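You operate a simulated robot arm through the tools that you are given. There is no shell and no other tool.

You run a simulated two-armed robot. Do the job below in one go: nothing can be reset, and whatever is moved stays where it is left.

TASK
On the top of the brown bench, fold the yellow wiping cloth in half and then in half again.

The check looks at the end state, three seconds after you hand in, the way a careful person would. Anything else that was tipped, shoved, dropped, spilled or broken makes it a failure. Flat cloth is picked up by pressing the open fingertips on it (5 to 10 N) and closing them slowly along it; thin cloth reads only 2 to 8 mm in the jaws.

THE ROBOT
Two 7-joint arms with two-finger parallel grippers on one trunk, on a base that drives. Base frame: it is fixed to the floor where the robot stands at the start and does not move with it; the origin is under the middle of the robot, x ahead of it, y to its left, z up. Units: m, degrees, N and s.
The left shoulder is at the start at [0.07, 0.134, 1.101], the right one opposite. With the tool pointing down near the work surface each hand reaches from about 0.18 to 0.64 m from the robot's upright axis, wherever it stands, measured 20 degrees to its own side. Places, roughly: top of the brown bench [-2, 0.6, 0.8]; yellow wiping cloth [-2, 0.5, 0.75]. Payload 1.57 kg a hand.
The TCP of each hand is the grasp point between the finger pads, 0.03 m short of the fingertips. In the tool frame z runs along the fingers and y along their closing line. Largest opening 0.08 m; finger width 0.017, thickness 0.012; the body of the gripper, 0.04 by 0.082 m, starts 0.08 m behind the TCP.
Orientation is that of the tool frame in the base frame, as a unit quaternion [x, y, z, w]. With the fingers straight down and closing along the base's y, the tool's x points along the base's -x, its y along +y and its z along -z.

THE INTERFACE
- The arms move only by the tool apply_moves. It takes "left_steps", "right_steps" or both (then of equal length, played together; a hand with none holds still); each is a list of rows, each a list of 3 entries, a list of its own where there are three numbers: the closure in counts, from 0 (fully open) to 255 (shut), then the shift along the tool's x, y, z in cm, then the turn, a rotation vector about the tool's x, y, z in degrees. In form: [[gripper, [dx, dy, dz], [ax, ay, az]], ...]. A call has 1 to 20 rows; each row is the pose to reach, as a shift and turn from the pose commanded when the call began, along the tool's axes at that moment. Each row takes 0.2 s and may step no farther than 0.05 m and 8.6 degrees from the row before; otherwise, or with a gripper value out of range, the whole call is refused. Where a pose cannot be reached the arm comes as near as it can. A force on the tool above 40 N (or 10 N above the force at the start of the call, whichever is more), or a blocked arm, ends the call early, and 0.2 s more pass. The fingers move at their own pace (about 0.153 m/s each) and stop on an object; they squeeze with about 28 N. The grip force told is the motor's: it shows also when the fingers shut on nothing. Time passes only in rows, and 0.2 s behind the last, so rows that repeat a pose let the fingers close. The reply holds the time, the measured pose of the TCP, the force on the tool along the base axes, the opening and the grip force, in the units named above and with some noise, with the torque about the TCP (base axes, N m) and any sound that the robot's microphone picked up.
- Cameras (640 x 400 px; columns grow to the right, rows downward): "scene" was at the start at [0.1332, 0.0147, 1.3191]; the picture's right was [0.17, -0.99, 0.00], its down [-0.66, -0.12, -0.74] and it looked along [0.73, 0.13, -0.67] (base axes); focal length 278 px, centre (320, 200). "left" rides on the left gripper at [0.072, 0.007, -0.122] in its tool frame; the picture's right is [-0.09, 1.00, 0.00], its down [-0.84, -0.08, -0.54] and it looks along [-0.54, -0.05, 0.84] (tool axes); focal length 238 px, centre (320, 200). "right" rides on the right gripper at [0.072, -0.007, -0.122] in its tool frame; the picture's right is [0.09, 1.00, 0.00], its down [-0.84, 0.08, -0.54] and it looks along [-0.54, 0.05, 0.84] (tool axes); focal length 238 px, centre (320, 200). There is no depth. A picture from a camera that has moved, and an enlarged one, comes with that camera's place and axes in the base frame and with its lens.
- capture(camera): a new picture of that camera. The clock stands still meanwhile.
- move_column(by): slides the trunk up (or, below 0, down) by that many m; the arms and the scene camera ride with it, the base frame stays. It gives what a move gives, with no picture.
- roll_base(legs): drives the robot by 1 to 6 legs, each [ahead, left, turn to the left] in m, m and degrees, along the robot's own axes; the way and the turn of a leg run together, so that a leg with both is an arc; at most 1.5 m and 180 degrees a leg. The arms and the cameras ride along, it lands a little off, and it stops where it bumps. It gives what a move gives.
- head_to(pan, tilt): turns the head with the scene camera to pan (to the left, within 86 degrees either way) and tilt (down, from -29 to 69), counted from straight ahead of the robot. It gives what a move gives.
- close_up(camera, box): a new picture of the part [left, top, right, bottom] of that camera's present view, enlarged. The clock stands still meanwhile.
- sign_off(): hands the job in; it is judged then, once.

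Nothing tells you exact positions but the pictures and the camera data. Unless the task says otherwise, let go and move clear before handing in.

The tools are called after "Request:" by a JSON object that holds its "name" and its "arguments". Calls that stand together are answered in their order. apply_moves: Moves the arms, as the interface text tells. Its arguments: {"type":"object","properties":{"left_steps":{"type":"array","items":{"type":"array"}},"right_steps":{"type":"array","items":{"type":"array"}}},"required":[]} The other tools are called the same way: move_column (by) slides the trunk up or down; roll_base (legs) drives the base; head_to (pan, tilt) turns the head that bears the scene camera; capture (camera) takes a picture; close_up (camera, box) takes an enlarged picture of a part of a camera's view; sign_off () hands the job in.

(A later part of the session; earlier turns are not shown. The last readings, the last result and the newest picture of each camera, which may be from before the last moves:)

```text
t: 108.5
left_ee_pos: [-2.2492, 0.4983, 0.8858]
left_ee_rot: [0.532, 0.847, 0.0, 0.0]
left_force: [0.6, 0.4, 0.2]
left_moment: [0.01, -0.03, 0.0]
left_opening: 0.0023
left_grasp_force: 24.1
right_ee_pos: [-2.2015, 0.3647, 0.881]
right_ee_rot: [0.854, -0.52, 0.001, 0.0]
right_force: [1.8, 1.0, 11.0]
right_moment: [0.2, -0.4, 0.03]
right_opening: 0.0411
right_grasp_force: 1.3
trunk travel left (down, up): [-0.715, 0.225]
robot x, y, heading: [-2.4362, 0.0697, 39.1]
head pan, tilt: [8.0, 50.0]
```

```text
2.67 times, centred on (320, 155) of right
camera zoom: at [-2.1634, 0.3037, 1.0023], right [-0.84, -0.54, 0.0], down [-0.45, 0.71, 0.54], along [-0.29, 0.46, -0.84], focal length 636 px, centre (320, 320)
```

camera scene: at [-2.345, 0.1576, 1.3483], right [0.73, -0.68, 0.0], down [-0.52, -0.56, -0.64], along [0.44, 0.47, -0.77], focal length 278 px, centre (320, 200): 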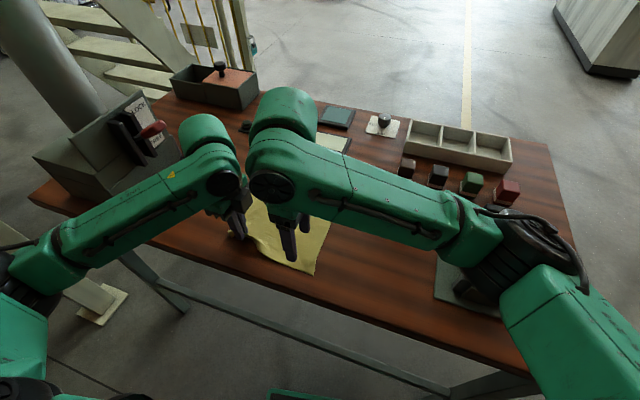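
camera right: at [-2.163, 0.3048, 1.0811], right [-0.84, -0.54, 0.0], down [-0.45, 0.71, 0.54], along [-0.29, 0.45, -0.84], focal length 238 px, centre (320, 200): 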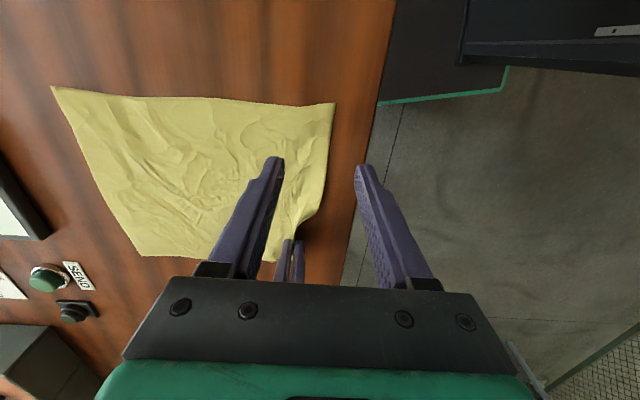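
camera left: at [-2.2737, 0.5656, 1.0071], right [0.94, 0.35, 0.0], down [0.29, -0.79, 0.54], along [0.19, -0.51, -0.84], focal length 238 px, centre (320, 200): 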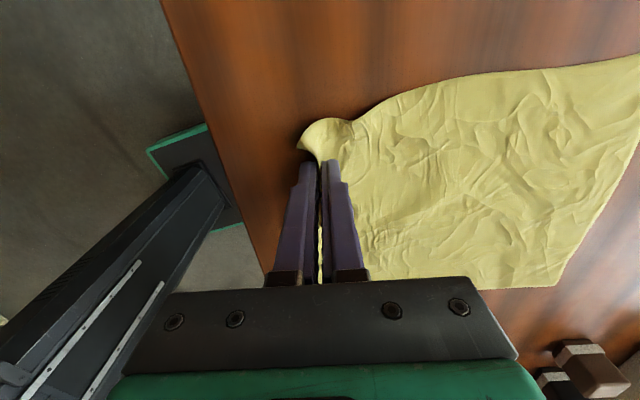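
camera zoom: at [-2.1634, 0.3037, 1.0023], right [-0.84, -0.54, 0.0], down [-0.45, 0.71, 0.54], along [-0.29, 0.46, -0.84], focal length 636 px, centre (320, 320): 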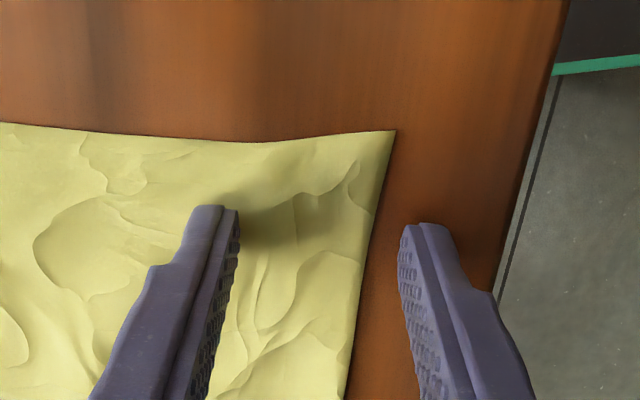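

Force is a touch high (11 N); I ease slightly and continue closing.

Request:
{"name": "apply_moves", "arguments": {"right_steps": [[138, [0, 0, -0.03], [0, 0, 0]], [144, [0, 0, -0.03], [0, 0, 0]], [150, [0, 0, -0.03], [0, 0, 0]], [156, [0, 0, -0.03], [0, 0, 0]], [162, [0, 0, -0.03], [0, 0, 0]]]}}

Request:
{"name": "close_up", "arguments": {"camera": "right", "box": [200, 80, 440, 230]}}

```text
t: 109.7
left_ee_pos: [-2.2495, 0.4973, 0.8853]
left_ee_rot: [0.531, 0.847, 0.001, 0.001]
left_force: [-0.5, 0.5, 0.1]
left_moment: [-0.01, 0.02, -0.02]
left_opening: 0.002
left_grasp_force: 23.8
right_ee_pos: [-2.2035, 0.3658, 0.8808]
right_ee_rot: [0.855, -0.519, -0.001, 0.001]
right_force: [-2.2, -0.5, 8.5]
right_moment: [0.02, -0.13, 0.0]
right_opening: 0.0278
right_grasp_force: 0.0
trunk travel left (down, up): [-0.715, 0.225]
robot x, y, heading: [-2.4379, 0.07, 39.3]
head pan, tilt: [8.0, 50.0]
```

```text
2.67 times, centred on (320, 155) of right
camera zoom: at [-2.1643, 0.3035, 1.0023], right [-0.84, -0.54, 0.0], down [-0.45, 0.71, 0.54], along [-0.29, 0.45, -0.84], focal length 636 px, centre (320, 320)
```

zoom: 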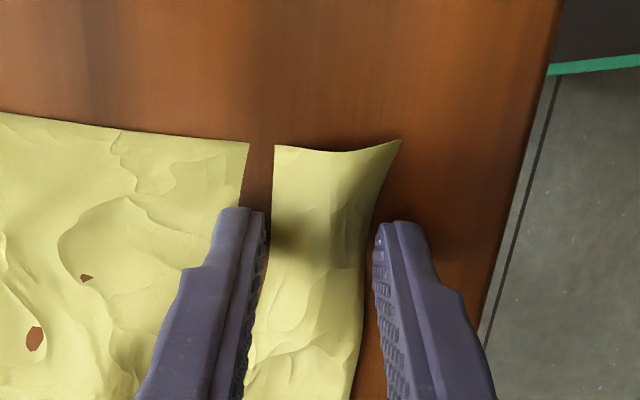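

Request:
{"name": "apply_moves", "arguments": {"right_steps": [[168, [0, 0, 0], [0, 0, 0]], [174, [0, 0, 0], [0, 0, 0]], [180, [0, 0, 0], [0, 0, 0]], [186, [0, 0, 0], [0, 0, 0]], [192, [0, 0, 0], [0, 0, 0]], [198, [0, 0, 0], [0, 0, 0]]]}}

Request:
{"name": "close_up", "arguments": {"camera": "right", "box": [200, 80, 440, 230]}}

```text
t: 111.1
left_ee_pos: [-2.2499, 0.4978, 0.8859]
left_ee_rot: [0.532, 0.847, 0.001, 0.001]
left_force: [-0.3, 0.4, 0.0]
left_moment: [-0.04, 0.0, 0.01]
left_opening: 0.0023
left_grasp_force: 23.7
right_ee_pos: [-2.2026, 0.3644, 0.8806]
right_ee_rot: [0.855, -0.519, 0.0, 0.001]
right_force: [-1.3, -1.1, 7.0]
right_moment: [0.01, -0.07, -0.02]
right_opening: 0.0168
right_grasp_force: 0.1
trunk travel left (down, up): [-0.715, 0.225]
robot x, y, heading: [-2.4346, 0.0646, 39.0]
head pan, tilt: [8.0, 50.0]
```

```text
2.67 times, centred on (320, 155) of right
camera zoom: at [-2.1642, 0.3036, 1.0023], right [-0.84, -0.54, 0.0], down [-0.45, 0.71, 0.54], along [-0.29, 0.45, -0.84], focal length 636 px, centre (320, 320)
```

zoom: 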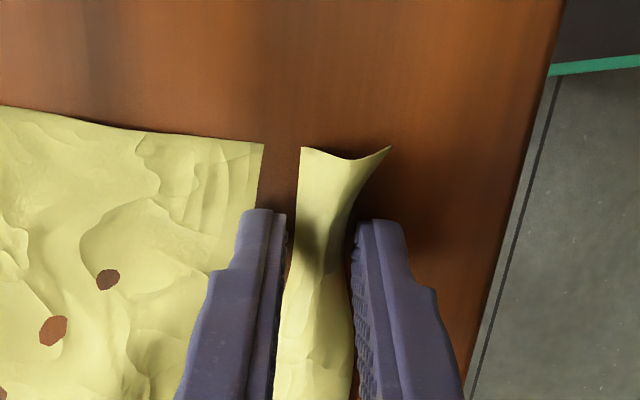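

Request:
{"name": "apply_moves", "arguments": {"right_steps": [[204, [0, 0, 0], [0, 0, 0]], [210, [0, 0, 0], [0, 0, 0]], [216, [0, 0, 0], [0, 0, 0]], [222, [0, 0, 0], [0, 0, 0]], [228, [0, 0, 0], [0, 0, 0]], [234, [0, 0, 0], [0, 0, 0]], [240, [0, 0, 0], [0, 0, 0]], [248, [0, 0, 0], [0, 0, 0]], [255, [0, 0, 0], [0, 0, 0]], [255, [0, 0, 0], [0, 0, 0]]]}}

Request:
{"name": "close_up", "arguments": {"camera": "right", "box": [200, 80, 440, 230]}}

```text
t: 113.3
left_ee_pos: [-2.2487, 0.498, 0.8852]
left_ee_rot: [0.532, 0.847, 0.0, 0.001]
left_force: [0.2, -0.7, 0.2]
left_moment: [0.04, -0.01, 0.02]
left_opening: 0.002
left_grasp_force: 23.9
right_ee_pos: [-2.202, 0.3651, 0.8818]
right_ee_rot: [0.855, -0.519, 0.0, 0.001]
right_force: [0.6, 0.3, 9.6]
right_moment: [0.01, -0.12, 0.01]
right_opening: 0.0021
right_grasp_force: 23.7
trunk travel left (down, up): [-0.715, 0.225]
robot x, y, heading: [-2.4383, 0.0707, 39.1]
head pan, tilt: [8.0, 50.0]
```

```text
2.67 times, centred on (320, 155) of right
camera zoom: at [-2.1635, 0.3039, 1.0023], right [-0.84, -0.54, 0.0], down [-0.45, 0.71, 0.54], along [-0.29, 0.46, -0.84], focal length 636 px, centre (320, 320)
```

zoom: 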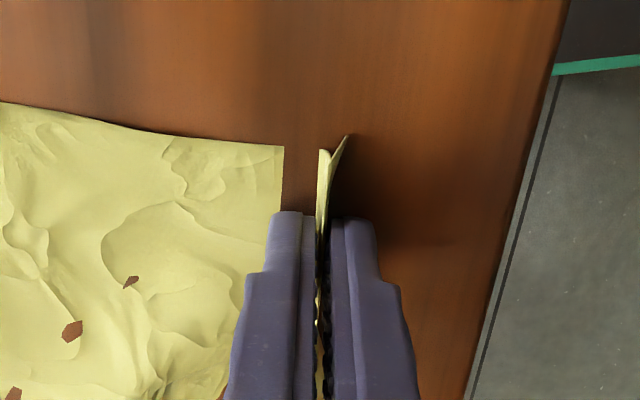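

Both hands hold the near edge now (about 2 mm in each jaw). I lift both 3 cm and look at how the cloth lies.

Request:
{"name": "apply_moves", "arguments": {"left_steps": [[255, [0, 0, -1], [0, 0, 0]], [255, [0, 0, -2], [0, 0, 0]], [255, [0, 0, -3], [0, 0, 0]], [255, [0, 0, -3], [0, 0, 0]]], "right_steps": [[255, [0, 0, -1], [0, 0, 0]], [255, [0, 0, -2], [0, 0, 0]], [255, [0, 0, -3.4], [0, 0, 0]], [255, [0, 0, -3.4], [0, 0, 0]]]}}

Request:
{"name": "capture", "arguments": {"camera": "left"}}

Request:
{"name": "capture", "arguments": {"camera": "right"}}

Request:
{"name": "close_up", "arguments": {"camera": "scene", "box": [160, 130, 400, 280]}}

```text
t: 114.3
left_ee_pos: [-2.2483, 0.4981, 0.9166]
left_ee_rot: [0.532, 0.847, 0.0, -0.001]
left_force: [0.0, 0.1, -0.2]
left_moment: [0.04, -0.01, 0.02]
left_opening: 0.0022
left_grasp_force: 23.7
right_ee_pos: [-2.2022, 0.3641, 0.9148]
right_ee_rot: [0.854, -0.52, 0.0, 0.002]
right_force: [0.4, 0.0, -0.1]
right_moment: [-0.03, 0.03, 0.05]
right_opening: 0.002
right_grasp_force: 23.3
trunk travel left (down, up): [-0.715, 0.225]
robot x, y, heading: [-2.4382, 0.0668, 39.0]
head pan, tilt: [8.0, 50.0]
```

```text
taken
camera left: at [-2.2738, 0.5659, 1.0373], right [0.94, 0.35, 0.0], down [0.29, -0.79, 0.54], along [0.19, -0.51, -0.84], focal length 238 px, centre (320, 200)
```

left: 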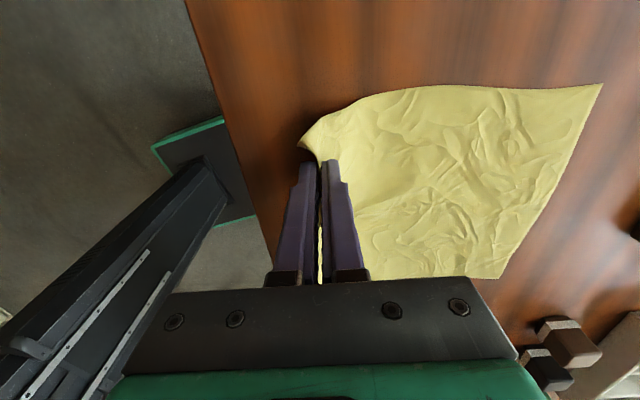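

```text
taken
camera right: at [-2.1633, 0.3043, 1.0359], right [-0.84, -0.54, 0.0], down [-0.45, 0.71, 0.54], along [-0.29, 0.45, -0.84], focal length 238 px, centre (320, 200)
```

right: 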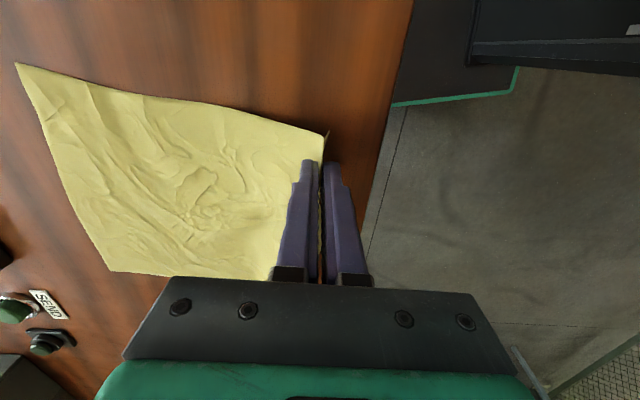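

```text
2.67 times, centred on (280, 205) of scene
camera zoom: at [-2.3449, 0.1577, 1.3483], right [0.73, -0.68, 0.0], down [-0.52, -0.56, -0.64], along [0.44, 0.47, -0.77], focal length 740 px, centre (427, 187)
```

zoom: 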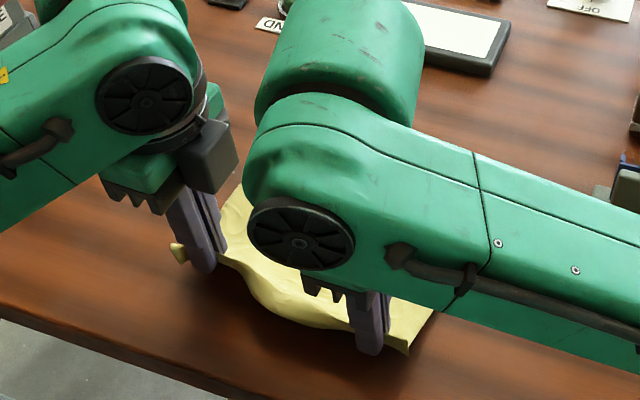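

The far edge now runs from [-1.998, 0.424] to [-2.081, 0.612], so the cloth has come a few centimetres nearer, which helps reach. I carry the near edge up and over in an arc towards the far edge with both hands, stopping short to check.

Request:
{"name": "apply_moves", "arguments": {"left_steps": [[255, [0, 0.8, -0.5], [0, 0, 0]], [255, [-0.1, 2.0, -2.6], [0, 0, 0]], [255, [-0.1, 3.6, -4.3], [0, 0, 0]], [255, [-0.2, 5.6, -5.4], [0, 0, 0]], [255, [-0.2, 7.7, -6.0], [0, 0, 0]], [255, [-0.3, 9.9, -5.9], [0, 0, 0]], [255, [-0.4, 12.0, -5.1], [0, 0, 0]], [255, [-0.4, 13.9, -3.8], [0, 0, 0]], [255, [-0.5, 15.4, -1.9], [0, 0, 0]], [255, [-0.5, 16.4, 0.3], [0, 0, 0]], [255, [-0.5, 16.4, 0.3], [0, 0, 0]]], "right_steps": [[255, [0.1, -0.9, -0.6], [0, 0, 0]], [255, [0.2, -2.1, -2.7], [0, 0, 0]], [255, [0.3, -3.9, -4.4], [0, 0, 0]], [255, [0.4, -6.0, -5.5], [0, 0, 0]], [255, [0.5, -8.2, -6.1], [0, 0, 0]], [255, [0.6, -10.6, -6.0], [0, 0, 0]], [255, [0.8, -12.8, -5.2], [0, 0, 0]], [255, [0.9, -14.8, -3.9], [0, 0, 0]], [255, [1.0, -16.4, -2.0], [0, 0, 0]], [255, [1.1, -17.5, 0.2], [0, 0, 0]], [255, [1.1, -17.5, 0.2], [0, 0, 0]]]}}

Request:
{"name": "capture", "arguments": {"camera": "left"}}

Request:
{"name": "capture", "arguments": {"camera": "right"}}

Request:
{"name": "capture", "arguments": {"camera": "scene"}}

```text
t: 116.7
left_ee_pos: [-2.0981, 0.5645, 0.9129]
left_ee_rot: [0.531, 0.847, 0.001, 0.0]
left_force: [0.1, 0.1, -0.1]
left_moment: [0.03, -0.02, -0.01]
left_opening: 0.0021
left_grasp_force: 23.0
right_ee_pos: [-2.0417, 0.4371, 0.9113]
right_ee_rot: [0.854, -0.52, 0.002, 0.001]
right_force: [0.1, -0.3, 1.6]
right_moment: [0.01, 0.02, 0.04]
right_opening: 0.0019
right_grasp_force: 23.4
trunk travel left (down, up): [-0.715, 0.225]
robot x, y, heading: [-2.4363, 0.0701, 39.2]
head pan, tilt: [8.0, 50.0]
```

```text
taken
camera left: at [-2.1238, 0.6319, 1.034], right [0.94, 0.35, 0.0], down [0.29, -0.79, 0.54], along [0.19, -0.51, -0.84], focal length 238 px, centre (320, 200)
```

left: 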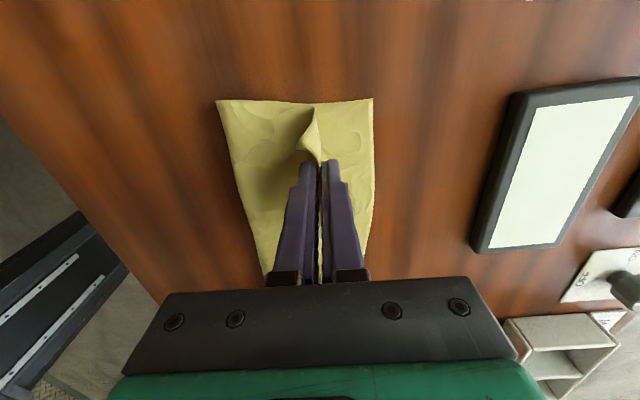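

```text
taken
camera right: at [-2.0031, 0.3754, 1.0323], right [-0.84, -0.54, 0.0], down [-0.45, 0.71, 0.54], along [-0.29, 0.45, -0.84], focal length 238 px, centre (320, 200)
```

right: 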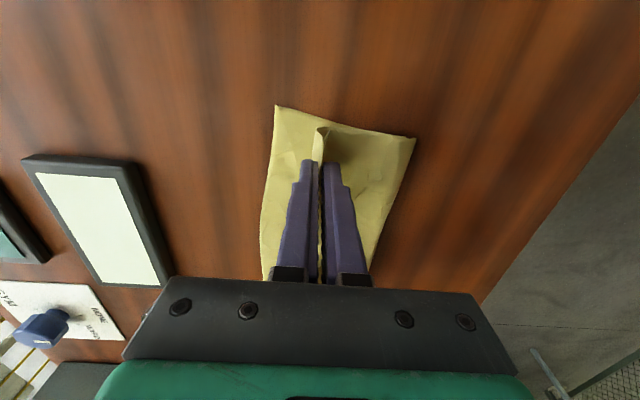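

```text
taken
camera scene: at [-2.3454, 0.1573, 1.3484], right [0.73, -0.68, 0.0], down [-0.52, -0.56, -0.64], along [0.44, 0.47, -0.77], focal length 278 px, centre (320, 200)
```

scene: 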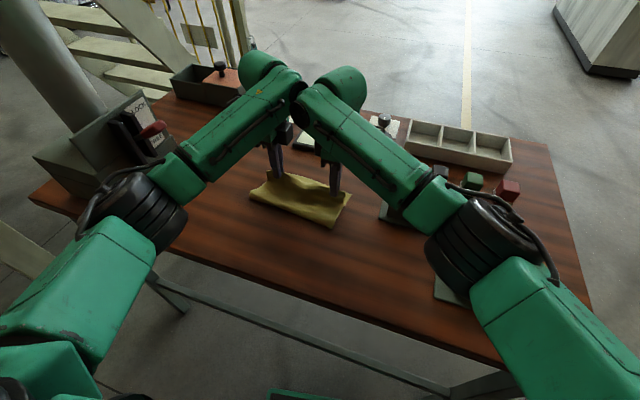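

The fold is lying well: both hands hold the top edge just short of the bottom layer's far edge. I lower it the rest of the way.

Request:
{"name": "apply_moves", "arguments": {"left_steps": [[255, [0, 0.3, 0.8], [0, 0, 0]], [255, [0, 0.4, 1.6], [0, 0, 0]], [255, [0, 0.5, 2.3], [0, 0, 0]], [255, [0, 0.5, 2.6], [0, 0, 0]], [255, [0, 0.5, 2.6], [0, 0, 0]]], "right_steps": [[255, [0, -0.3, 0.8], [0, 0, 0]], [255, [0, -0.4, 1.6], [0, 0, 0]], [255, [0, -0.5, 2.2], [0, 0, 0]], [255, [0, -0.5, 2.5], [0, 0, 0]], [255, [0, -0.5, 2.5], [0, 0, 0]]]}}

Request:
{"name": "capture", "arguments": {"camera": "left"}}

Request:
{"name": "capture", "arguments": {"camera": "right"}}

Request:
{"name": "close_up", "arguments": {"camera": "scene", "box": [200, 120, 400, 245]}}

```text
t: 117.9
left_ee_pos: [-2.0943, 0.5687, 0.8864]
left_ee_rot: [0.531, 0.847, 0.0, 0.0]
left_force: [-0.5, 0.1, 0.7]
left_moment: [0.03, -0.03, -0.02]
left_opening: 0.002
left_grasp_force: 23.5
right_ee_pos: [-2.0387, 0.4384, 0.8874]
right_ee_rot: [0.855, -0.519, 0.001, 0.001]
right_force: [-0.6, 0.5, 0.1]
right_moment: [-0.02, -0.02, 0.02]
right_opening: 0.002
right_grasp_force: 23.8
trunk travel left (down, up): [-0.715, 0.225]
robot x, y, heading: [-2.438, 0.0686, 39.3]
head pan, tilt: [8.0, 50.0]
```

```text
taken
camera left: at [-2.1192, 0.6347, 1.0081], right [0.94, 0.35, 0.0], down [0.29, -0.79, 0.54], along [0.19, -0.51, -0.84], focal length 238 px, centre (320, 200)
```

left: 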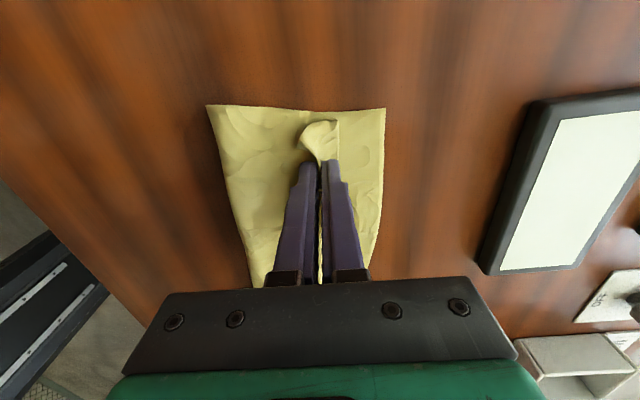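

```text
taken
camera right: at [-1.9988, 0.3776, 1.008], right [-0.84, -0.54, 0.0], down [-0.45, 0.71, 0.54], along [-0.29, 0.45, -0.84], focal length 238 px, centre (320, 200)
```

right: 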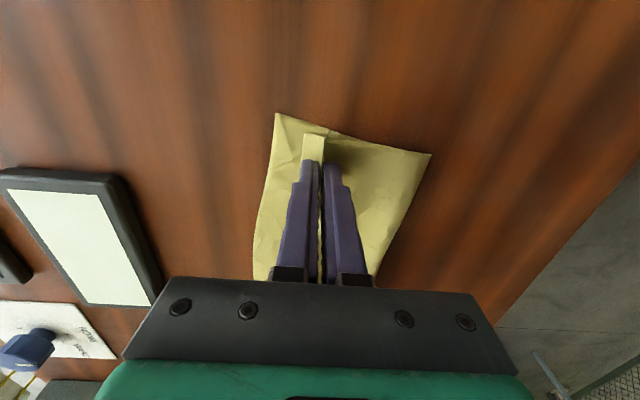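

```text
3.20 times, centred on (300, 182) of scene
camera zoom: at [-2.3449, 0.1575, 1.3483], right [0.73, -0.68, 0.0], down [-0.52, -0.56, -0.64], along [0.44, 0.47, -0.77], focal length 888 px, centre (384, 256)
```

zoom: 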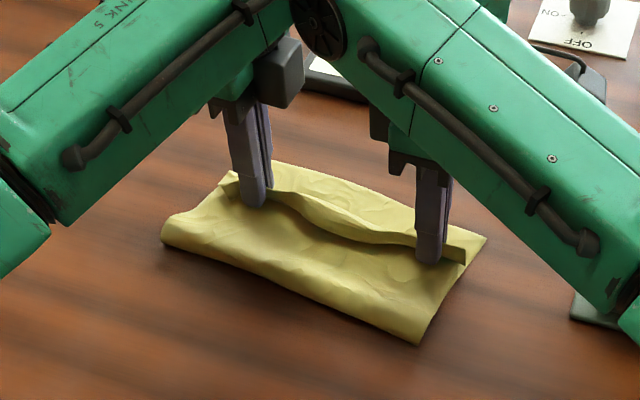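

The top layer lies at the right place with its last few centimetres bunched in the jaws. I pull back slightly so the crease sits at half depth, then open gently and rise straight up.

Request:
{"name": "apply_moves", "arguments": {"left_steps": [[255, [0, -0.4, 0], [0, 0, 0]], [255, [0, -0.8, 0.1], [0, 0, 0]], [235, [0, -0.8, 0.1], [0, 0, 0]], [215, [0, -0.8, 0.1], [0, 0, 0]], [200, [0, -0.8, 0.1], [0, 0, 0]], [200, [0, -0.8, 0], [0, 0, 0]], [200, [0, -0.8, -1], [0, 0, 0]], [200, [0, -0.8, -3], [0, 0, 0]], [200, [0, -0.8, -6], [0, 0, 0]], [200, [0, -0.8, -8], [0, 0, 0]]], "right_steps": [[255, [0, 0.4, 0], [0, 0, 0]], [255, [0, 0.8, 0.1], [0, 0, 0]], [235, [0, 0.8, 0.1], [0, 0, 0]], [215, [0, 0.8, 0.1], [0, 0, 0]], [200, [0, 0.8, 0.1], [0, 0, 0]], [200, [0, 0.8, 0], [0, 0, 0]], [200, [0, 0.8, -1], [0, 0, 0]], [200, [0, 0.8, -3], [0, 0, 0]], [200, [0, 0.8, -6], [0, 0, 0]], [200, [0, 0.8, -8], [0, 0, 0]]]}}

Request:
{"name": "capture", "arguments": {"camera": "left"}}

Request:
{"name": "capture", "arguments": {"camera": "right"}}

Request:
{"name": "close_up", "arguments": {"camera": "scene", "box": [200, 120, 400, 245]}}

```text
t: 120.1
left_ee_pos: [-2.1015, 0.5645, 0.9658]
left_ee_rot: [0.532, 0.847, 0.0, 0.0]
left_force: [-0.3, 0.0, 0.6]
left_moment: [-0.04, -0.01, -0.01]
left_opening: 0.0173
left_grasp_force: 0.0
right_ee_pos: [-2.0438, 0.4349, 0.9687]
right_ee_rot: [0.855, -0.519, 0.001, 0.001]
right_force: [-0.2, 0.0, -0.5]
right_moment: [0.03, 0.01, -0.02]
right_opening: 0.0174
right_grasp_force: 0.1
trunk travel left (down, up): [-0.715, 0.225]
robot x, y, heading: [-2.4377, 0.0639, 38.9]
head pan, tilt: [8.0, 50.0]
```

```text
taken
camera left: at [-2.1264, 0.6303, 1.0891], right [0.94, 0.35, 0.0], down [0.29, -0.79, 0.54], along [0.19, -0.51, -0.84], focal length 238 px, centre (320, 200)
```

left: 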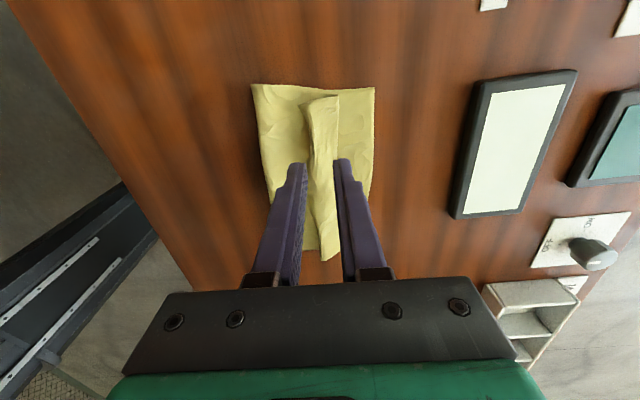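

```text
taken
camera right: at [-2.006, 0.3736, 1.0889], right [-0.84, -0.54, 0.0], down [-0.45, 0.71, 0.54], along [-0.29, 0.45, -0.84], focal length 238 px, centre (320, 200)
```

right: 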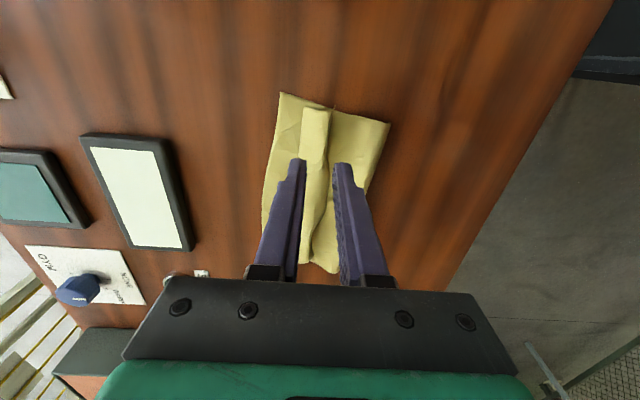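

```text
3.20 times, centred on (300, 182) of scene
camera zoom: at [-2.3452, 0.1572, 1.3483], right [0.73, -0.68, 0.0], down [-0.52, -0.56, -0.64], along [0.44, 0.47, -0.77], focal length 888 px, centre (384, 256)
```

zoom: 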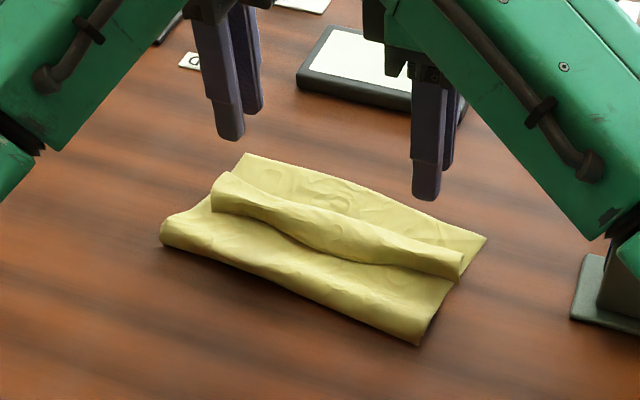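

As feared, the last 3 cm of the top layer is doubled back towards me in a roll. I'll unroll it by resting closed fingertips lightly on its upper ply and dragging it forward.

Request:
{"name": "apply_moves", "arguments": {"left_steps": [[255, [0, -0.3, 0], [0, 0, 0]], [255, [0, -0.3, 3], [0, 0, 0]], [255, [0, -0.3, 5.5], [0, 0, 0]], [255, [0, -0.3, 6.5], [0, 0, 0]], [255, [0, -0.3, 6.9], [0, 0, 0]], [255, [0, -0.3, 6.9], [0, 0, 0]]], "right_steps": [[255, [0, 0.6, 0], [0, 0, 0]], [255, [0, 0.6, 3], [0, 0, 0]], [255, [0, 0.6, 5.5], [0, 0, 0]], [255, [0, 0.6, 6.7], [0, 0, 0]], [255, [0, 0.6, 7.2], [0, 0, 0]], [255, [0, 0.6, 7.2], [0, 0, 0]]]}}

Request:
{"name": "capture", "arguments": {"camera": "left"}}

Request:
{"name": "close_up", "arguments": {"camera": "scene", "box": [200, 120, 400, 245]}}

```text
t: 121.5
left_ee_pos: [-2.1022, 0.5626, 0.8971]
left_ee_rot: [0.532, 0.847, 0.0, 0.0]
left_force: [0.1, 0.1, -0.2]
left_moment: [0.0, 0.03, -0.01]
left_opening: 0.0
left_grasp_force: 21.0
right_ee_pos: [-2.0496, 0.4315, 0.8949]
right_ee_rot: [0.854, -0.519, 0.0, 0.001]
right_force: [-0.7, 1.0, 0.7]
right_moment: [0.0, -0.01, 0.02]
right_opening: 0.0001
right_grasp_force: 21.4
trunk travel left (down, up): [-0.715, 0.225]
robot x, y, heading: [-2.4384, 0.0711, 38.9]
head pan, tilt: [8.0, 50.0]
```

```text
taken
camera left: at [-2.1286, 0.63, 1.0194], right [0.94, 0.35, 0.0], down [0.29, -0.79, 0.54], along [0.19, -0.51, -0.84], focal length 238 px, centre (320, 200)
```

left: 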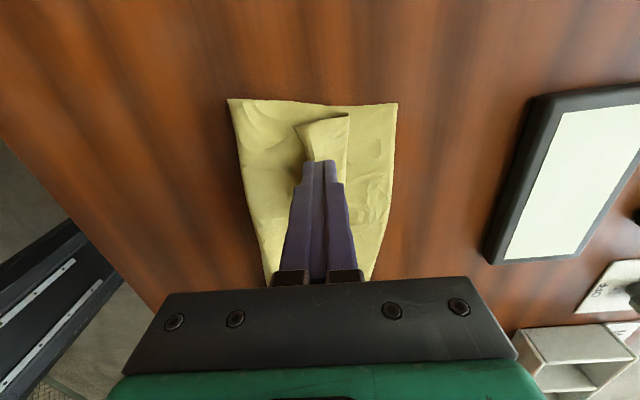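

```text
3.20 times, centred on (300, 182) of scene
camera zoom: at [-2.3451, 0.1575, 1.3484], right [0.73, -0.68, 0.0], down [-0.52, -0.56, -0.64], along [0.44, 0.47, -0.77], focal length 888 px, centre (384, 256)
```

zoom: 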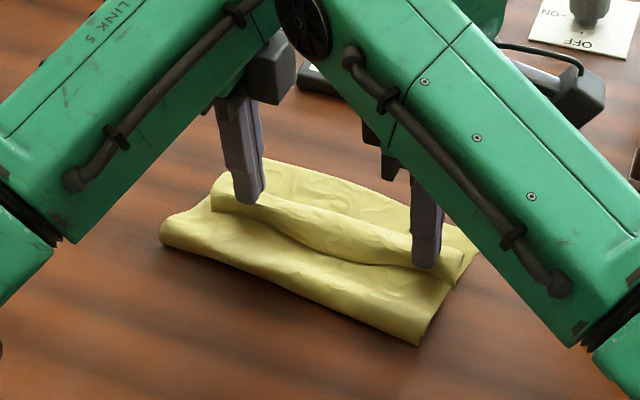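

Request:
{"name": "apply_moves", "arguments": {"left_steps": [[255, [0, 0, 0.2], [0, 0, 0]], [255, [0, 0, 0.4], [0, 0, 0]], [255, [0, 0, 0.4], [0, 0, 0]]], "right_steps": [[255, [0, 0, 0.15], [0, 0, 0]], [255, [0, 0, 0.3], [0, 0, 0]], [255, [0, 0, 0.3], [0, 0, 0]]]}}

```text
t: 122.3
left_ee_pos: [-2.1054, 0.5612, 0.8954]
left_ee_rot: [0.531, 0.847, 0.0, 0.001]
left_force: [-0.5, 0.2, 0.9]
left_moment: [0.02, -0.03, 0.0]
left_opening: 0.0
left_grasp_force: 21.4
right_ee_pos: [-2.0501, 0.4322, 0.894]
right_ee_rot: [0.854, -0.52, 0.0, 0.0]
right_force: [0.2, 0.6, 9.5]
right_moment: [-0.03, -0.06, -0.05]
right_opening: 0.0003
right_grasp_force: 21.0
trunk travel left (down, up): [-0.715, 0.225]
robot x, y, heading: [-2.4381, 0.0671, 39.1]
head pan, tilt: [8.0, 50.0]
```

Request:
{"name": "apply_moves", "arguments": {"left_steps": [[255, [0, 0, 0.08], [0, 0, 0]], [255, [0, 0, 0.12], [0, 0, 0]]], "right_steps": [[255, [0, 0, -0.08], [0, 0, 0]], [255, [0, 0, -0.1], [0, 0, 0]]]}}

```text
t: 122.9
left_ee_pos: [-2.1044, 0.5627, 0.8921]
left_ee_rot: [0.532, 0.847, -0.001, 0.0]
left_force: [-0.1, 1.0, 0.9]
left_moment: [0.0, 0.02, -0.02]
left_opening: 0.0
left_grasp_force: 21.6
right_ee_pos: [-2.0504, 0.4316, 0.894]
right_ee_rot: [0.854, -0.519, 0.0, 0.002]
right_force: [0.9, -0.6, 5.9]
right_moment: [0.02, 0.0, -0.01]
right_opening: 0.0001
right_grasp_force: 21.8
trunk travel left (down, up): [-0.715, 0.225]
robot x, y, heading: [-2.4341, 0.0674, 38.9]
head pan, tilt: [8.0, 50.0]
```

Request:
{"name": "apply_moves", "arguments": {"left_steps": [[255, [0, 0, 0.1], [0, 0, 0]], [255, [0, 0, 0.15], [0, 0, 0]], [255, [0, 0.4, 0.15], [0, 0, 0]], [255, [0, 0.8, 0.15], [0, 0, 0]], [255, [0, 1.2, 0.15], [0, 0, 0]], [255, [0, 1.6, 0.15], [0, 0, 0]]], "right_steps": [[255, [0, 0, -0.03], [0, 0, 0]], [255, [0, 0, -0.03], [0, 0, 0]], [255, [0, -0.4, -0.03], [0, 0, 0]], [255, [0, -0.8, -0.03], [0, 0, 0]], [255, [0, -1.2, -0.03], [0, 0, 0]], [255, [0, -1.6, -0.03], [0, 0, 0]]]}}

Request:
{"name": "capture", "arguments": {"camera": "left"}}

Request:
{"name": "capture", "arguments": {"camera": "right"}}

Request:
{"name": "close_up", "arguments": {"camera": "scene", "box": [200, 120, 400, 245]}}

```text
t: 124.3
left_ee_pos: [-2.0903, 0.5723, 0.8905]
left_ee_rot: [0.532, 0.847, -0.001, 0.0]
left_force: [-1.0, -0.1, -0.6]
left_moment: [-0.01, 0.02, -0.01]
left_opening: 0.0
left_grasp_force: 21.2
right_ee_pos: [-2.0362, 0.4399, 0.8937]
right_ee_rot: [0.855, -0.519, 0.001, 0.002]
right_force: [-0.2, 0.1, -0.4]
right_moment: [0.01, 0.02, 0.02]
right_opening: 0.0002
right_grasp_force: 21.2
trunk travel left (down, up): [-0.715, 0.225]
robot x, y, heading: [-2.4367, 0.0679, 39.1]
head pan, tilt: [8.0, 50.0]
```

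```text
taken
camera left: at [-2.1148, 0.6377, 1.0121], right [0.94, 0.35, 0.0], down [0.3, -0.79, 0.54], along [0.19, -0.51, -0.84], focal length 238 px, centre (320, 200)
```

left: 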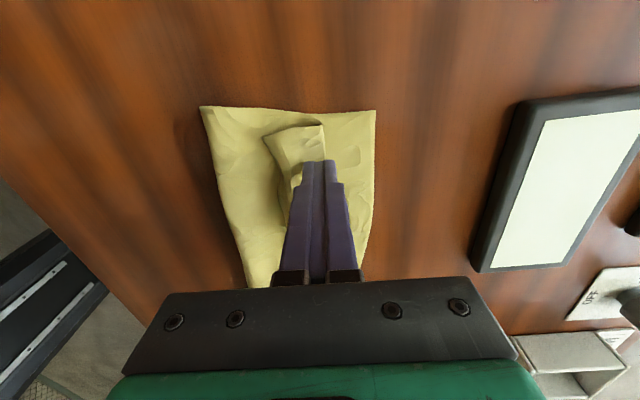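

```text
taken
camera right: at [-1.9962, 0.3783, 1.0143], right [-0.84, -0.54, 0.0], down [-0.45, 0.71, 0.54], along [-0.29, 0.45, -0.84], focal length 238 px, centre (320, 200)
```

right: 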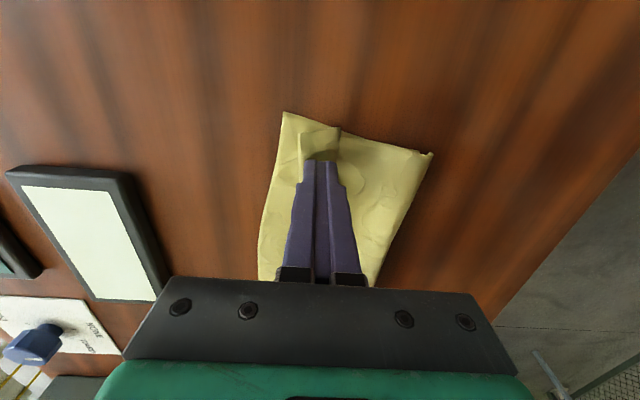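

```text
3.20 times, centred on (300, 182) of scene
camera zoom: at [-2.3445, 0.1578, 1.3483], right [0.73, -0.68, 0.0], down [-0.52, -0.56, -0.64], along [0.44, 0.47, -0.77], focal length 888 px, centre (384, 256)
```

zoom: 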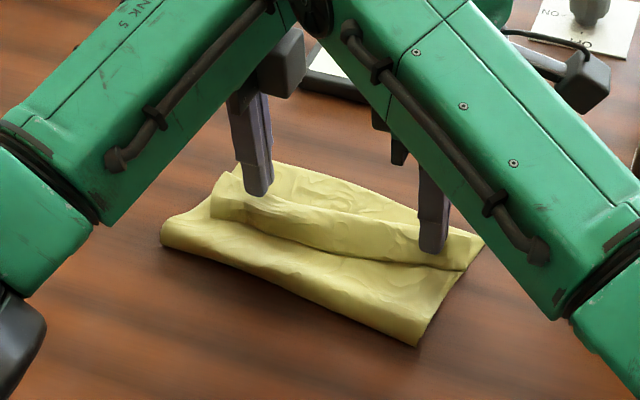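

Request:
{"name": "apply_moves", "arguments": {"left_steps": [[255, [0, 0, -3], [0, 0, 0]], [255, [0, -3, -7], [0, 0, 0]], [255, [0, -6, -9], [0, 0, 0]]], "right_steps": [[255, [0, 0, -3], [0, 0, 0]], [255, [0, 3, -7], [0, 0, 0]], [255, [0, 6, -9], [0, 0, 0]]]}}

Request:
{"name": "capture", "arguments": {"camera": "left"}}

Request:
{"name": "capture", "arguments": {"camera": "right"}}

Request:
{"name": "close_up", "arguments": {"camera": "scene", "box": [200, 120, 400, 245]}}

```text
t: 125.1
left_ee_pos: [-2.1447, 0.5431, 0.9828]
left_ee_rot: [0.531, 0.847, 0.001, 0.0]
left_force: [0.0, 0.1, 0.5]
left_moment: [0.0, -0.01, -0.01]
left_opening: 0.0
left_grasp_force: 21.4
right_ee_pos: [-2.0892, 0.4101, 0.984]
right_ee_rot: [0.854, -0.519, 0.002, 0.001]
right_force: [0.0, 0.5, -1.0]
right_moment: [0.03, -0.02, 0.01]
right_opening: 0.0
right_grasp_force: 21.1
trunk travel left (down, up): [-0.715, 0.225]
robot x, y, heading: [-2.4364, 0.0664, 39.0]
head pan, tilt: [8.0, 50.0]
```

```text
taken
camera left: at [-2.1699, 0.6096, 1.1035], right [0.94, 0.35, 0.0], down [0.29, -0.79, 0.54], along [0.19, -0.51, -0.84], focal length 238 px, centre (320, 200)
```

left: 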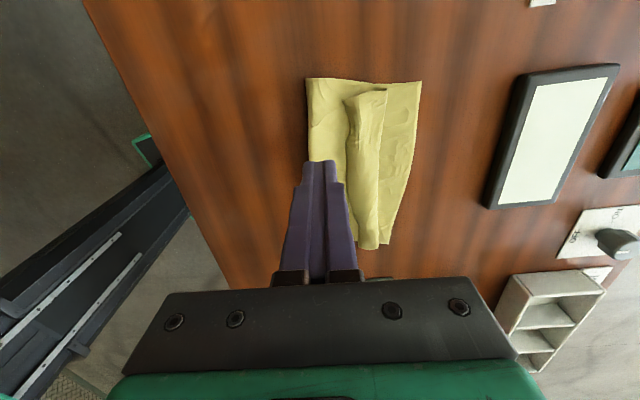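

```text
taken
camera right: at [-2.0512, 0.349, 1.1059], right [-0.84, -0.54, 0.0], down [-0.45, 0.71, 0.54], along [-0.29, 0.45, -0.84], focal length 238 px, centre (320, 200)
```

right: 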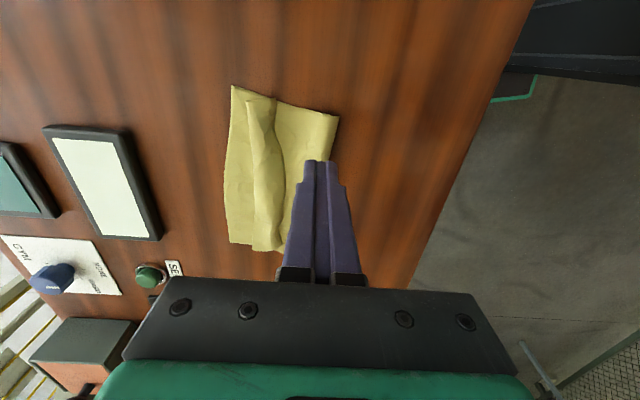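

```text
3.20 times, centred on (300, 182) of scene
camera zoom: at [-2.347, 0.1564, 1.3485], right [0.73, -0.68, 0.0], down [-0.52, -0.56, -0.64], along [0.44, 0.47, -0.77], focal length 888 px, centre (384, 256)
```

zoom: 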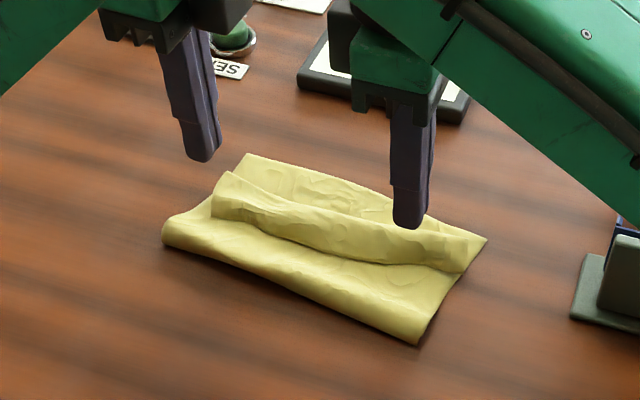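

The flap stays doubled back as a low tent with its edge facing me. I'll re-grip just that edge ply: tilt the left hand 12° so its near finger drops beside the edge while the far finger presses on the flap, then pinch and flip it forward.

Request:
{"name": "apply_moves", "arguments": {"left_steps": [[178, [-0.8, 1.6, 0], [-6, 0, 0]], [178, [-1.6, 3.2, 0], [-12, 0, 0]], [178, [-1.6, 3.2, 3], [-12, 0, 0]], [178, [-1.6, 3.2, 6], [-12, 0, 0]], [178, [-1.6, 3.2, 8], [-12, 0, 0]], [178, [-1.6, 3.2, 8], [-12, 0, 0]]]}}

Request:
{"name": "close_up", "arguments": {"camera": "left", "box": [200, 80, 440, 230]}}

Request:
{"name": "close_up", "arguments": {"camera": "scene", "box": [200, 120, 400, 245]}}

```text
t: 126.5
left_ee_pos: [-2.1077, 0.5447, 0.9007]
left_ee_rot: [0.528, 0.843, 0.089, 0.055]
left_force: [-0.5, 0.2, 0.3]
left_moment: [0.0, 0.02, -0.02]
left_opening: 0.0245
left_grasp_force: 0.1
right_ee_pos: [-2.0879, 0.4108, 0.9834]
right_ee_rot: [0.854, -0.52, 0.0, 0.001]
right_force: [0.0, -0.1, 0.0]
right_moment: [-0.01, -0.03, 0.01]
right_opening: 0.0001
right_grasp_force: 21.8
trunk travel left (down, up): [-0.715, 0.225]
robot x, y, heading: [-2.4407, 0.0737, 39.2]
head pan, tilt: [8.0, 50.0]
```

```text
2.67 times, centred on (320, 155) of left
camera zoom: at [-2.1552, 0.5994, 1.0211], right [0.92, 0.34, 0.21], down [0.19, -0.84, 0.51], along [0.35, -0.43, -0.83], focal length 636 px, centre (320, 320)
```

zoom: 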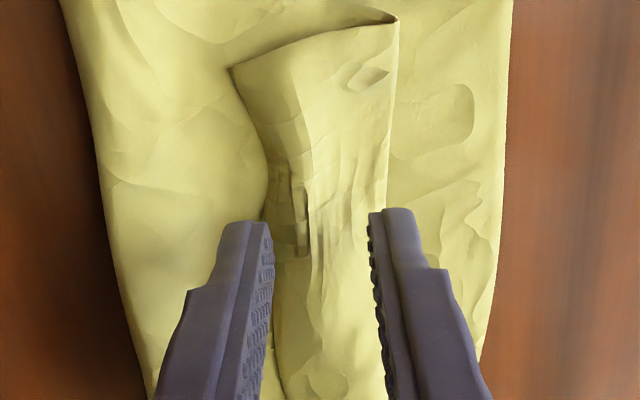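

```text
3.20 times, centred on (300, 182) of scene
camera zoom: at [-2.3449, 0.1577, 1.3483], right [0.73, -0.68, 0.0], down [-0.52, -0.56, -0.64], along [0.44, 0.47, -0.77], focal length 888 px, centre (384, 256)
```

zoom: 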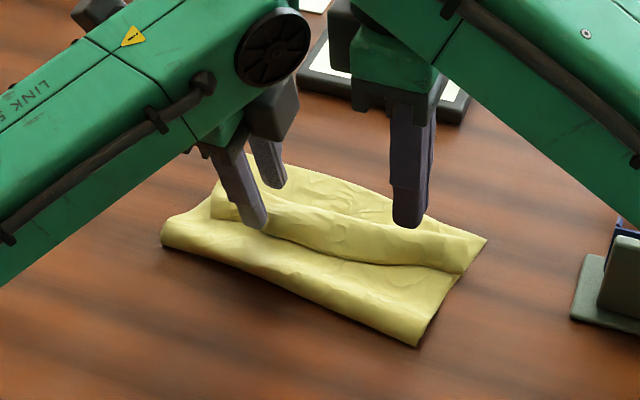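

The flap and its edge are plain to see. I bring the hand back about 6 mm and down so the near finger drops just outside the flap's edge.

Request:
{"name": "apply_moves", "arguments": {"left_steps": [[178, [0, -0.6, 0], [0, 0, 0]], [178, [0, -0.7, 0.4], [0, 0, 0]], [178, [0, -0.75, 0.65], [0, 0, 0]], [178, [0, -0.77, 0.75], [0, 0, 0]], [178, [0, -0.77, 0.75], [0, 0, 0]]]}}

Request:
{"name": "close_up", "arguments": {"camera": "left", "box": [200, 80, 440, 230]}}

```text
t: 127.7
left_ee_pos: [-2.1132, 0.5398, 0.891]
left_ee_rot: [0.528, 0.843, 0.088, 0.056]
left_force: [-0.6, 0.4, -0.3]
left_moment: [-0.01, 0.01, 0.01]
left_opening: 0.0242
left_grasp_force: 0.0
right_ee_pos: [-2.0881, 0.4106, 0.9828]
right_ee_rot: [0.855, -0.519, 0.001, 0.001]
right_force: [0.4, -0.8, 0.6]
right_moment: [0.0, 0.03, 0.01]
right_opening: 0.0
right_grasp_force: 21.5
trunk travel left (down, up): [-0.715, 0.225]
robot x, y, heading: [-2.4358, 0.0679, 39.2]
head pan, tilt: [8.0, 50.0]
```

```text
2.67 times, centred on (320, 155) of left
camera zoom: at [-2.1608, 0.597, 1.0119], right [0.92, 0.34, 0.21], down [0.19, -0.84, 0.51], along [0.35, -0.43, -0.83], focal length 636 px, centre (320, 320)
```

zoom: 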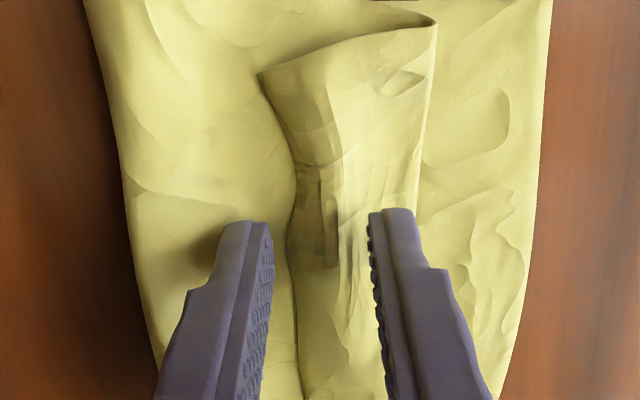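

Request:
{"name": "apply_moves", "arguments": {"left_steps": [[178, [0, -0.04, 0.2], [0, 0, 0]], [178, [0, -0.08, 0.39], [0, 0, 0]], [178, [0, -0.08, 0.39], [0, 0, 0]]]}}

```text
t: 128.5
left_ee_pos: [-2.1128, 0.5414, 0.8876]
left_ee_rot: [0.528, 0.843, 0.089, 0.055]
left_force: [-0.5, 0.6, 0.5]
left_moment: [-0.01, 0.02, 0.01]
left_opening: 0.0243
left_grasp_force: 0.2
right_ee_pos: [-2.0879, 0.4108, 0.9831]
right_ee_rot: [0.855, -0.519, 0.001, 0.0]
right_force: [0.0, -0.3, -0.2]
right_moment: [-0.03, 0.0, 0.03]
right_opening: 0.0
right_grasp_force: 21.0
trunk travel left (down, up): [-0.715, 0.225]
robot x, y, heading: [-2.4388, 0.0696, 39.4]
head pan, tilt: [8.0, 50.0]
```

Request:
{"name": "apply_moves", "arguments": {"left_steps": [[178, [0, -0.03, 0.15], [0, 0, 0]], [178, [0, -0.06, 0.3], [0, 0, 0]], [178, [0, -0.06, 0.3], [0, 0, 0]]]}}

Request:
{"name": "close_up", "arguments": {"camera": "left", "box": [200, 80, 440, 230]}}

```text
t: 129.3
left_ee_pos: [-2.1136, 0.5406, 0.8851]
left_ee_rot: [0.528, 0.843, 0.09, 0.056]
left_force: [-0.8, 0.3, 5.9]
left_moment: [-0.03, 0.13, -0.01]
left_opening: 0.0238
left_grasp_force: 0.1
right_ee_pos: [-2.089, 0.4106, 0.9834]
right_ee_rot: [0.855, -0.519, 0.0, 0.001]
right_force: [0.2, 0.4, 0.0]
right_moment: [0.01, 0.0, 0.01]
right_opening: 0.0
right_grasp_force: 20.7
trunk travel left (down, up): [-0.715, 0.225]
robot x, y, heading: [-2.4365, 0.0679, 39.2]
head pan, tilt: [8.0, 50.0]
```

```text
2.67 times, centred on (320, 155) of left
camera zoom: at [-2.1614, 0.5964, 1.0059], right [0.92, 0.34, 0.21], down [0.19, -0.84, 0.51], along [0.35, -0.43, -0.83], focal length 636 px, centre (320, 320)
```

zoom: 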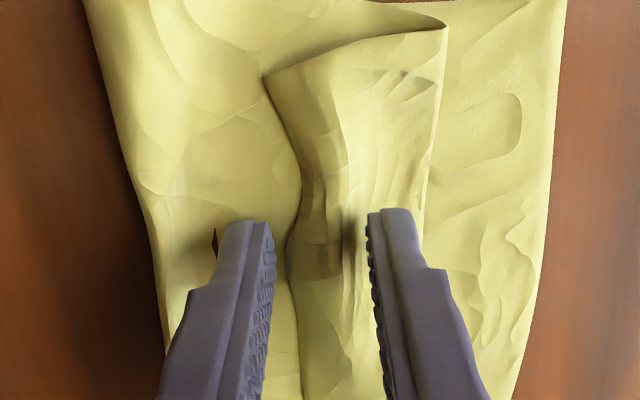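

The near finger carries all the load, so I level the hand by 4–5° to bring the far finger onto the flap.

Request:
{"name": "apply_moves", "arguments": {"left_steps": [[178, [0, 0.1, -0.1], [2.5, 0, 0]], [178, [0, 0.2, -0.05], [5, 0, 0]], [178, [0, 0.2, 0.0], [5, 0, 0]]]}}

```text
t: 130.1
left_ee_pos: [-2.1122, 0.5426, 0.8849]
left_ee_rot: [0.53, 0.846, 0.052, 0.032]
left_force: [0.1, -0.6, -0.2]
left_moment: [0.02, -0.03, 0.02]
left_opening: 0.024
left_grasp_force: 0.0
right_ee_pos: [-2.0885, 0.4106, 0.9843]
right_ee_rot: [0.854, -0.52, 0.0, 0.001]
right_force: [0.3, 0.3, 0.6]
right_moment: [0.02, 0.03, 0.02]
right_opening: 0.0
right_grasp_force: 21.5
trunk travel left (down, up): [-0.715, 0.225]
robot x, y, heading: [-2.4373, 0.0644, 39.1]
head pan, tilt: [8.0, 50.0]
```

Request:
{"name": "apply_moves", "arguments": {"left_steps": [[178, [0, -0.02, 0.12], [0, 0, 0]], [178, [0, -0.03, 0.22], [0, 0, 0]], [178, [0, -0.03, 0.22], [0, 0, 0]]]}}

Request:
{"name": "close_up", "arguments": {"camera": "left", "box": [200, 80, 440, 230]}}

```text
t: 130.9
left_ee_pos: [-2.1107, 0.5406, 0.8841]
left_ee_rot: [0.531, 0.845, 0.053, 0.033]
left_force: [-1.0, 1.9, 7.2]
left_moment: [-0.02, 0.15, -0.03]
left_opening: 0.0233
left_grasp_force: 0.0
right_ee_pos: [-2.0886, 0.4111, 0.9843]
right_ee_rot: [0.855, -0.519, 0.0, 0.002]
right_force: [-0.6, -0.2, -1.5]
right_moment: [0.01, 0.0, 0.02]
right_opening: 0.0
right_grasp_force: 21.6
trunk travel left (down, up): [-0.715, 0.225]
robot x, y, heading: [-2.4372, 0.0687, 39.0]
head pan, tilt: [8.0, 50.0]
```

```text
2.67 times, centred on (320, 155) of left
camera zoom: at [-2.1502, 0.6016, 1.0055], right [0.93, 0.35, 0.12], down [0.23, -0.82, 0.53], along [0.28, -0.46, -0.84], focal length 636 px, centre (320, 320)
```

zoom: 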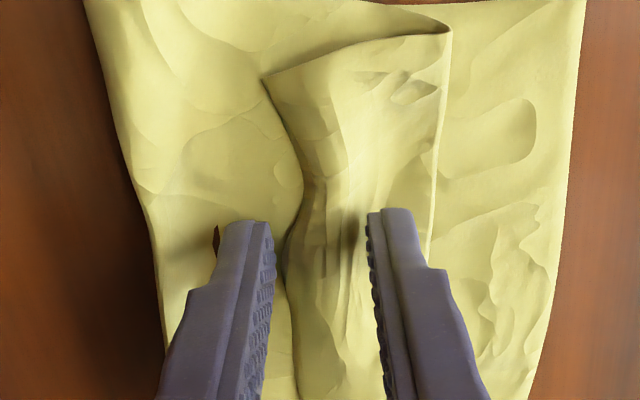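

Request:
{"name": "apply_moves", "arguments": {"left_steps": [[178, [0, 0.05, -0.15], [2.5, 0, 0]], [178, [0, 0.15, -0.1], [5, 0, 0]], [178, [0, 0.15, -0.02], [5, 0, 0]], [178, [0, 0.15, 0.03], [5, 0, 0]], [178, [0, 0.15, 0.03], [5, 0, 0]]]}}

```text
t: 132.1
left_ee_pos: [-2.1092, 0.5424, 0.8823]
left_ee_rot: [0.532, 0.847, 0.015, 0.009]
left_force: [-0.3, 1.0, 0.5]
left_moment: [-0.02, -0.01, -0.02]
left_opening: 0.0241
left_grasp_force: 0.1
right_ee_pos: [-2.0892, 0.4099, 0.9854]
right_ee_rot: [0.855, -0.519, 0.0, 0.001]
right_force: [0.8, 0.7, -0.3]
right_moment: [0.01, -0.02, 0.0]
right_opening: 0.0001
right_grasp_force: 21.4
trunk travel left (down, up): [-0.715, 0.225]
robot x, y, heading: [-2.4378, 0.0687, 39.0]
head pan, tilt: [8.0, 50.0]
```

Request:
{"name": "apply_moves", "arguments": {"left_steps": [[178, [0, 0, 0.08], [0, 0, 0]], [178, [0, 0, 0.12], [0, 0, 0]], [178, [0, 0, 0.12], [0, 0, 0]]]}}

Request:
{"name": "close_up", "arguments": {"camera": "left", "box": [200, 80, 440, 230]}}

```text
t: 132.9
left_ee_pos: [-2.1108, 0.5413, 0.8821]
left_ee_rot: [0.531, 0.847, 0.016, 0.01]
left_force: [0.0, -0.3, 3.2]
left_moment: [-0.02, 0.01, 0.01]
left_opening: 0.0241
left_grasp_force: 0.0
right_ee_pos: [-2.0883, 0.4106, 0.9843]
right_ee_rot: [0.855, -0.519, 0.001, 0.001]
right_force: [0.5, -0.3, -0.3]
right_moment: [0.0, -0.04, -0.01]
right_opening: 0.0003
right_grasp_force: 21.2
trunk travel left (down, up): [-0.715, 0.225]
robot x, y, heading: [-2.4354, 0.0701, 39.1]
head pan, tilt: [8.0, 50.0]
```

```text
2.67 times, centred on (320, 155) of left
camera zoom: at [-2.1388, 0.6069, 1.0041], right [0.94, 0.35, 0.04], down [0.28, -0.8, 0.54], along [0.22, -0.49, -0.84], focal length 636 px, centre (320, 320)
```

zoom: 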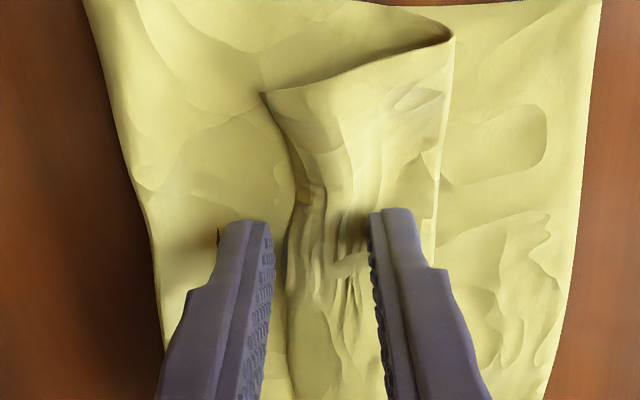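

Request:
{"name": "apply_moves", "arguments": {"left_steps": [[184, [0, 0, 0.02], [0, 0, 0]], [190, [0, 0, 0.02], [0, 0, 0]], [196, [0, 0, 0.02], [0, 0, 0]], [202, [0, 0, 0.02], [0, 0, 0]]]}}

Request:
{"name": "close_up", "arguments": {"camera": "left", "box": [200, 80, 440, 230]}}

```text
t: 133.9
left_ee_pos: [-2.1098, 0.5416, 0.8819]
left_ee_rot: [0.531, 0.847, 0.015, 0.01]
left_force: [-1.1, 0.0, 5.0]
left_moment: [-0.03, 0.1, -0.05]
left_opening: 0.0168
left_grasp_force: 0.2
right_ee_pos: [-2.088, 0.4109, 0.9844]
right_ee_rot: [0.854, -0.52, 0.0, 0.001]
right_force: [-0.2, 0.4, 0.8]
right_moment: [-0.03, 0.0, -0.01]
right_opening: 0.0
right_grasp_force: 21.6
trunk travel left (down, up): [-0.715, 0.225]
robot x, y, heading: [-2.437, 0.074, 39.1]
head pan, tilt: [8.0, 50.0]
```

```text
2.67 times, centred on (320, 155) of left
camera zoom: at [-2.1388, 0.607, 1.0039], right [0.94, 0.35, 0.04], down [0.28, -0.8, 0.54], along [0.22, -0.49, -0.84], focal length 636 px, centre (320, 320)
```

zoom: 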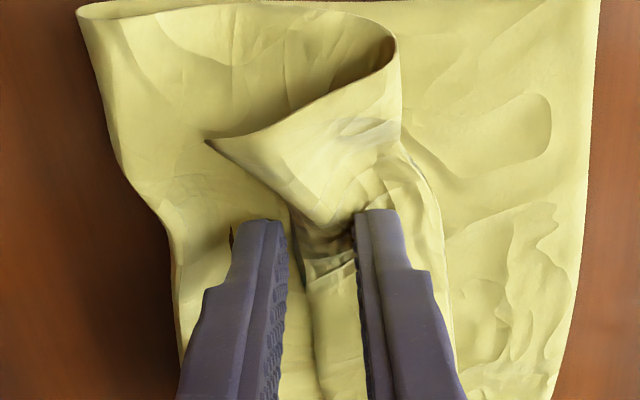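

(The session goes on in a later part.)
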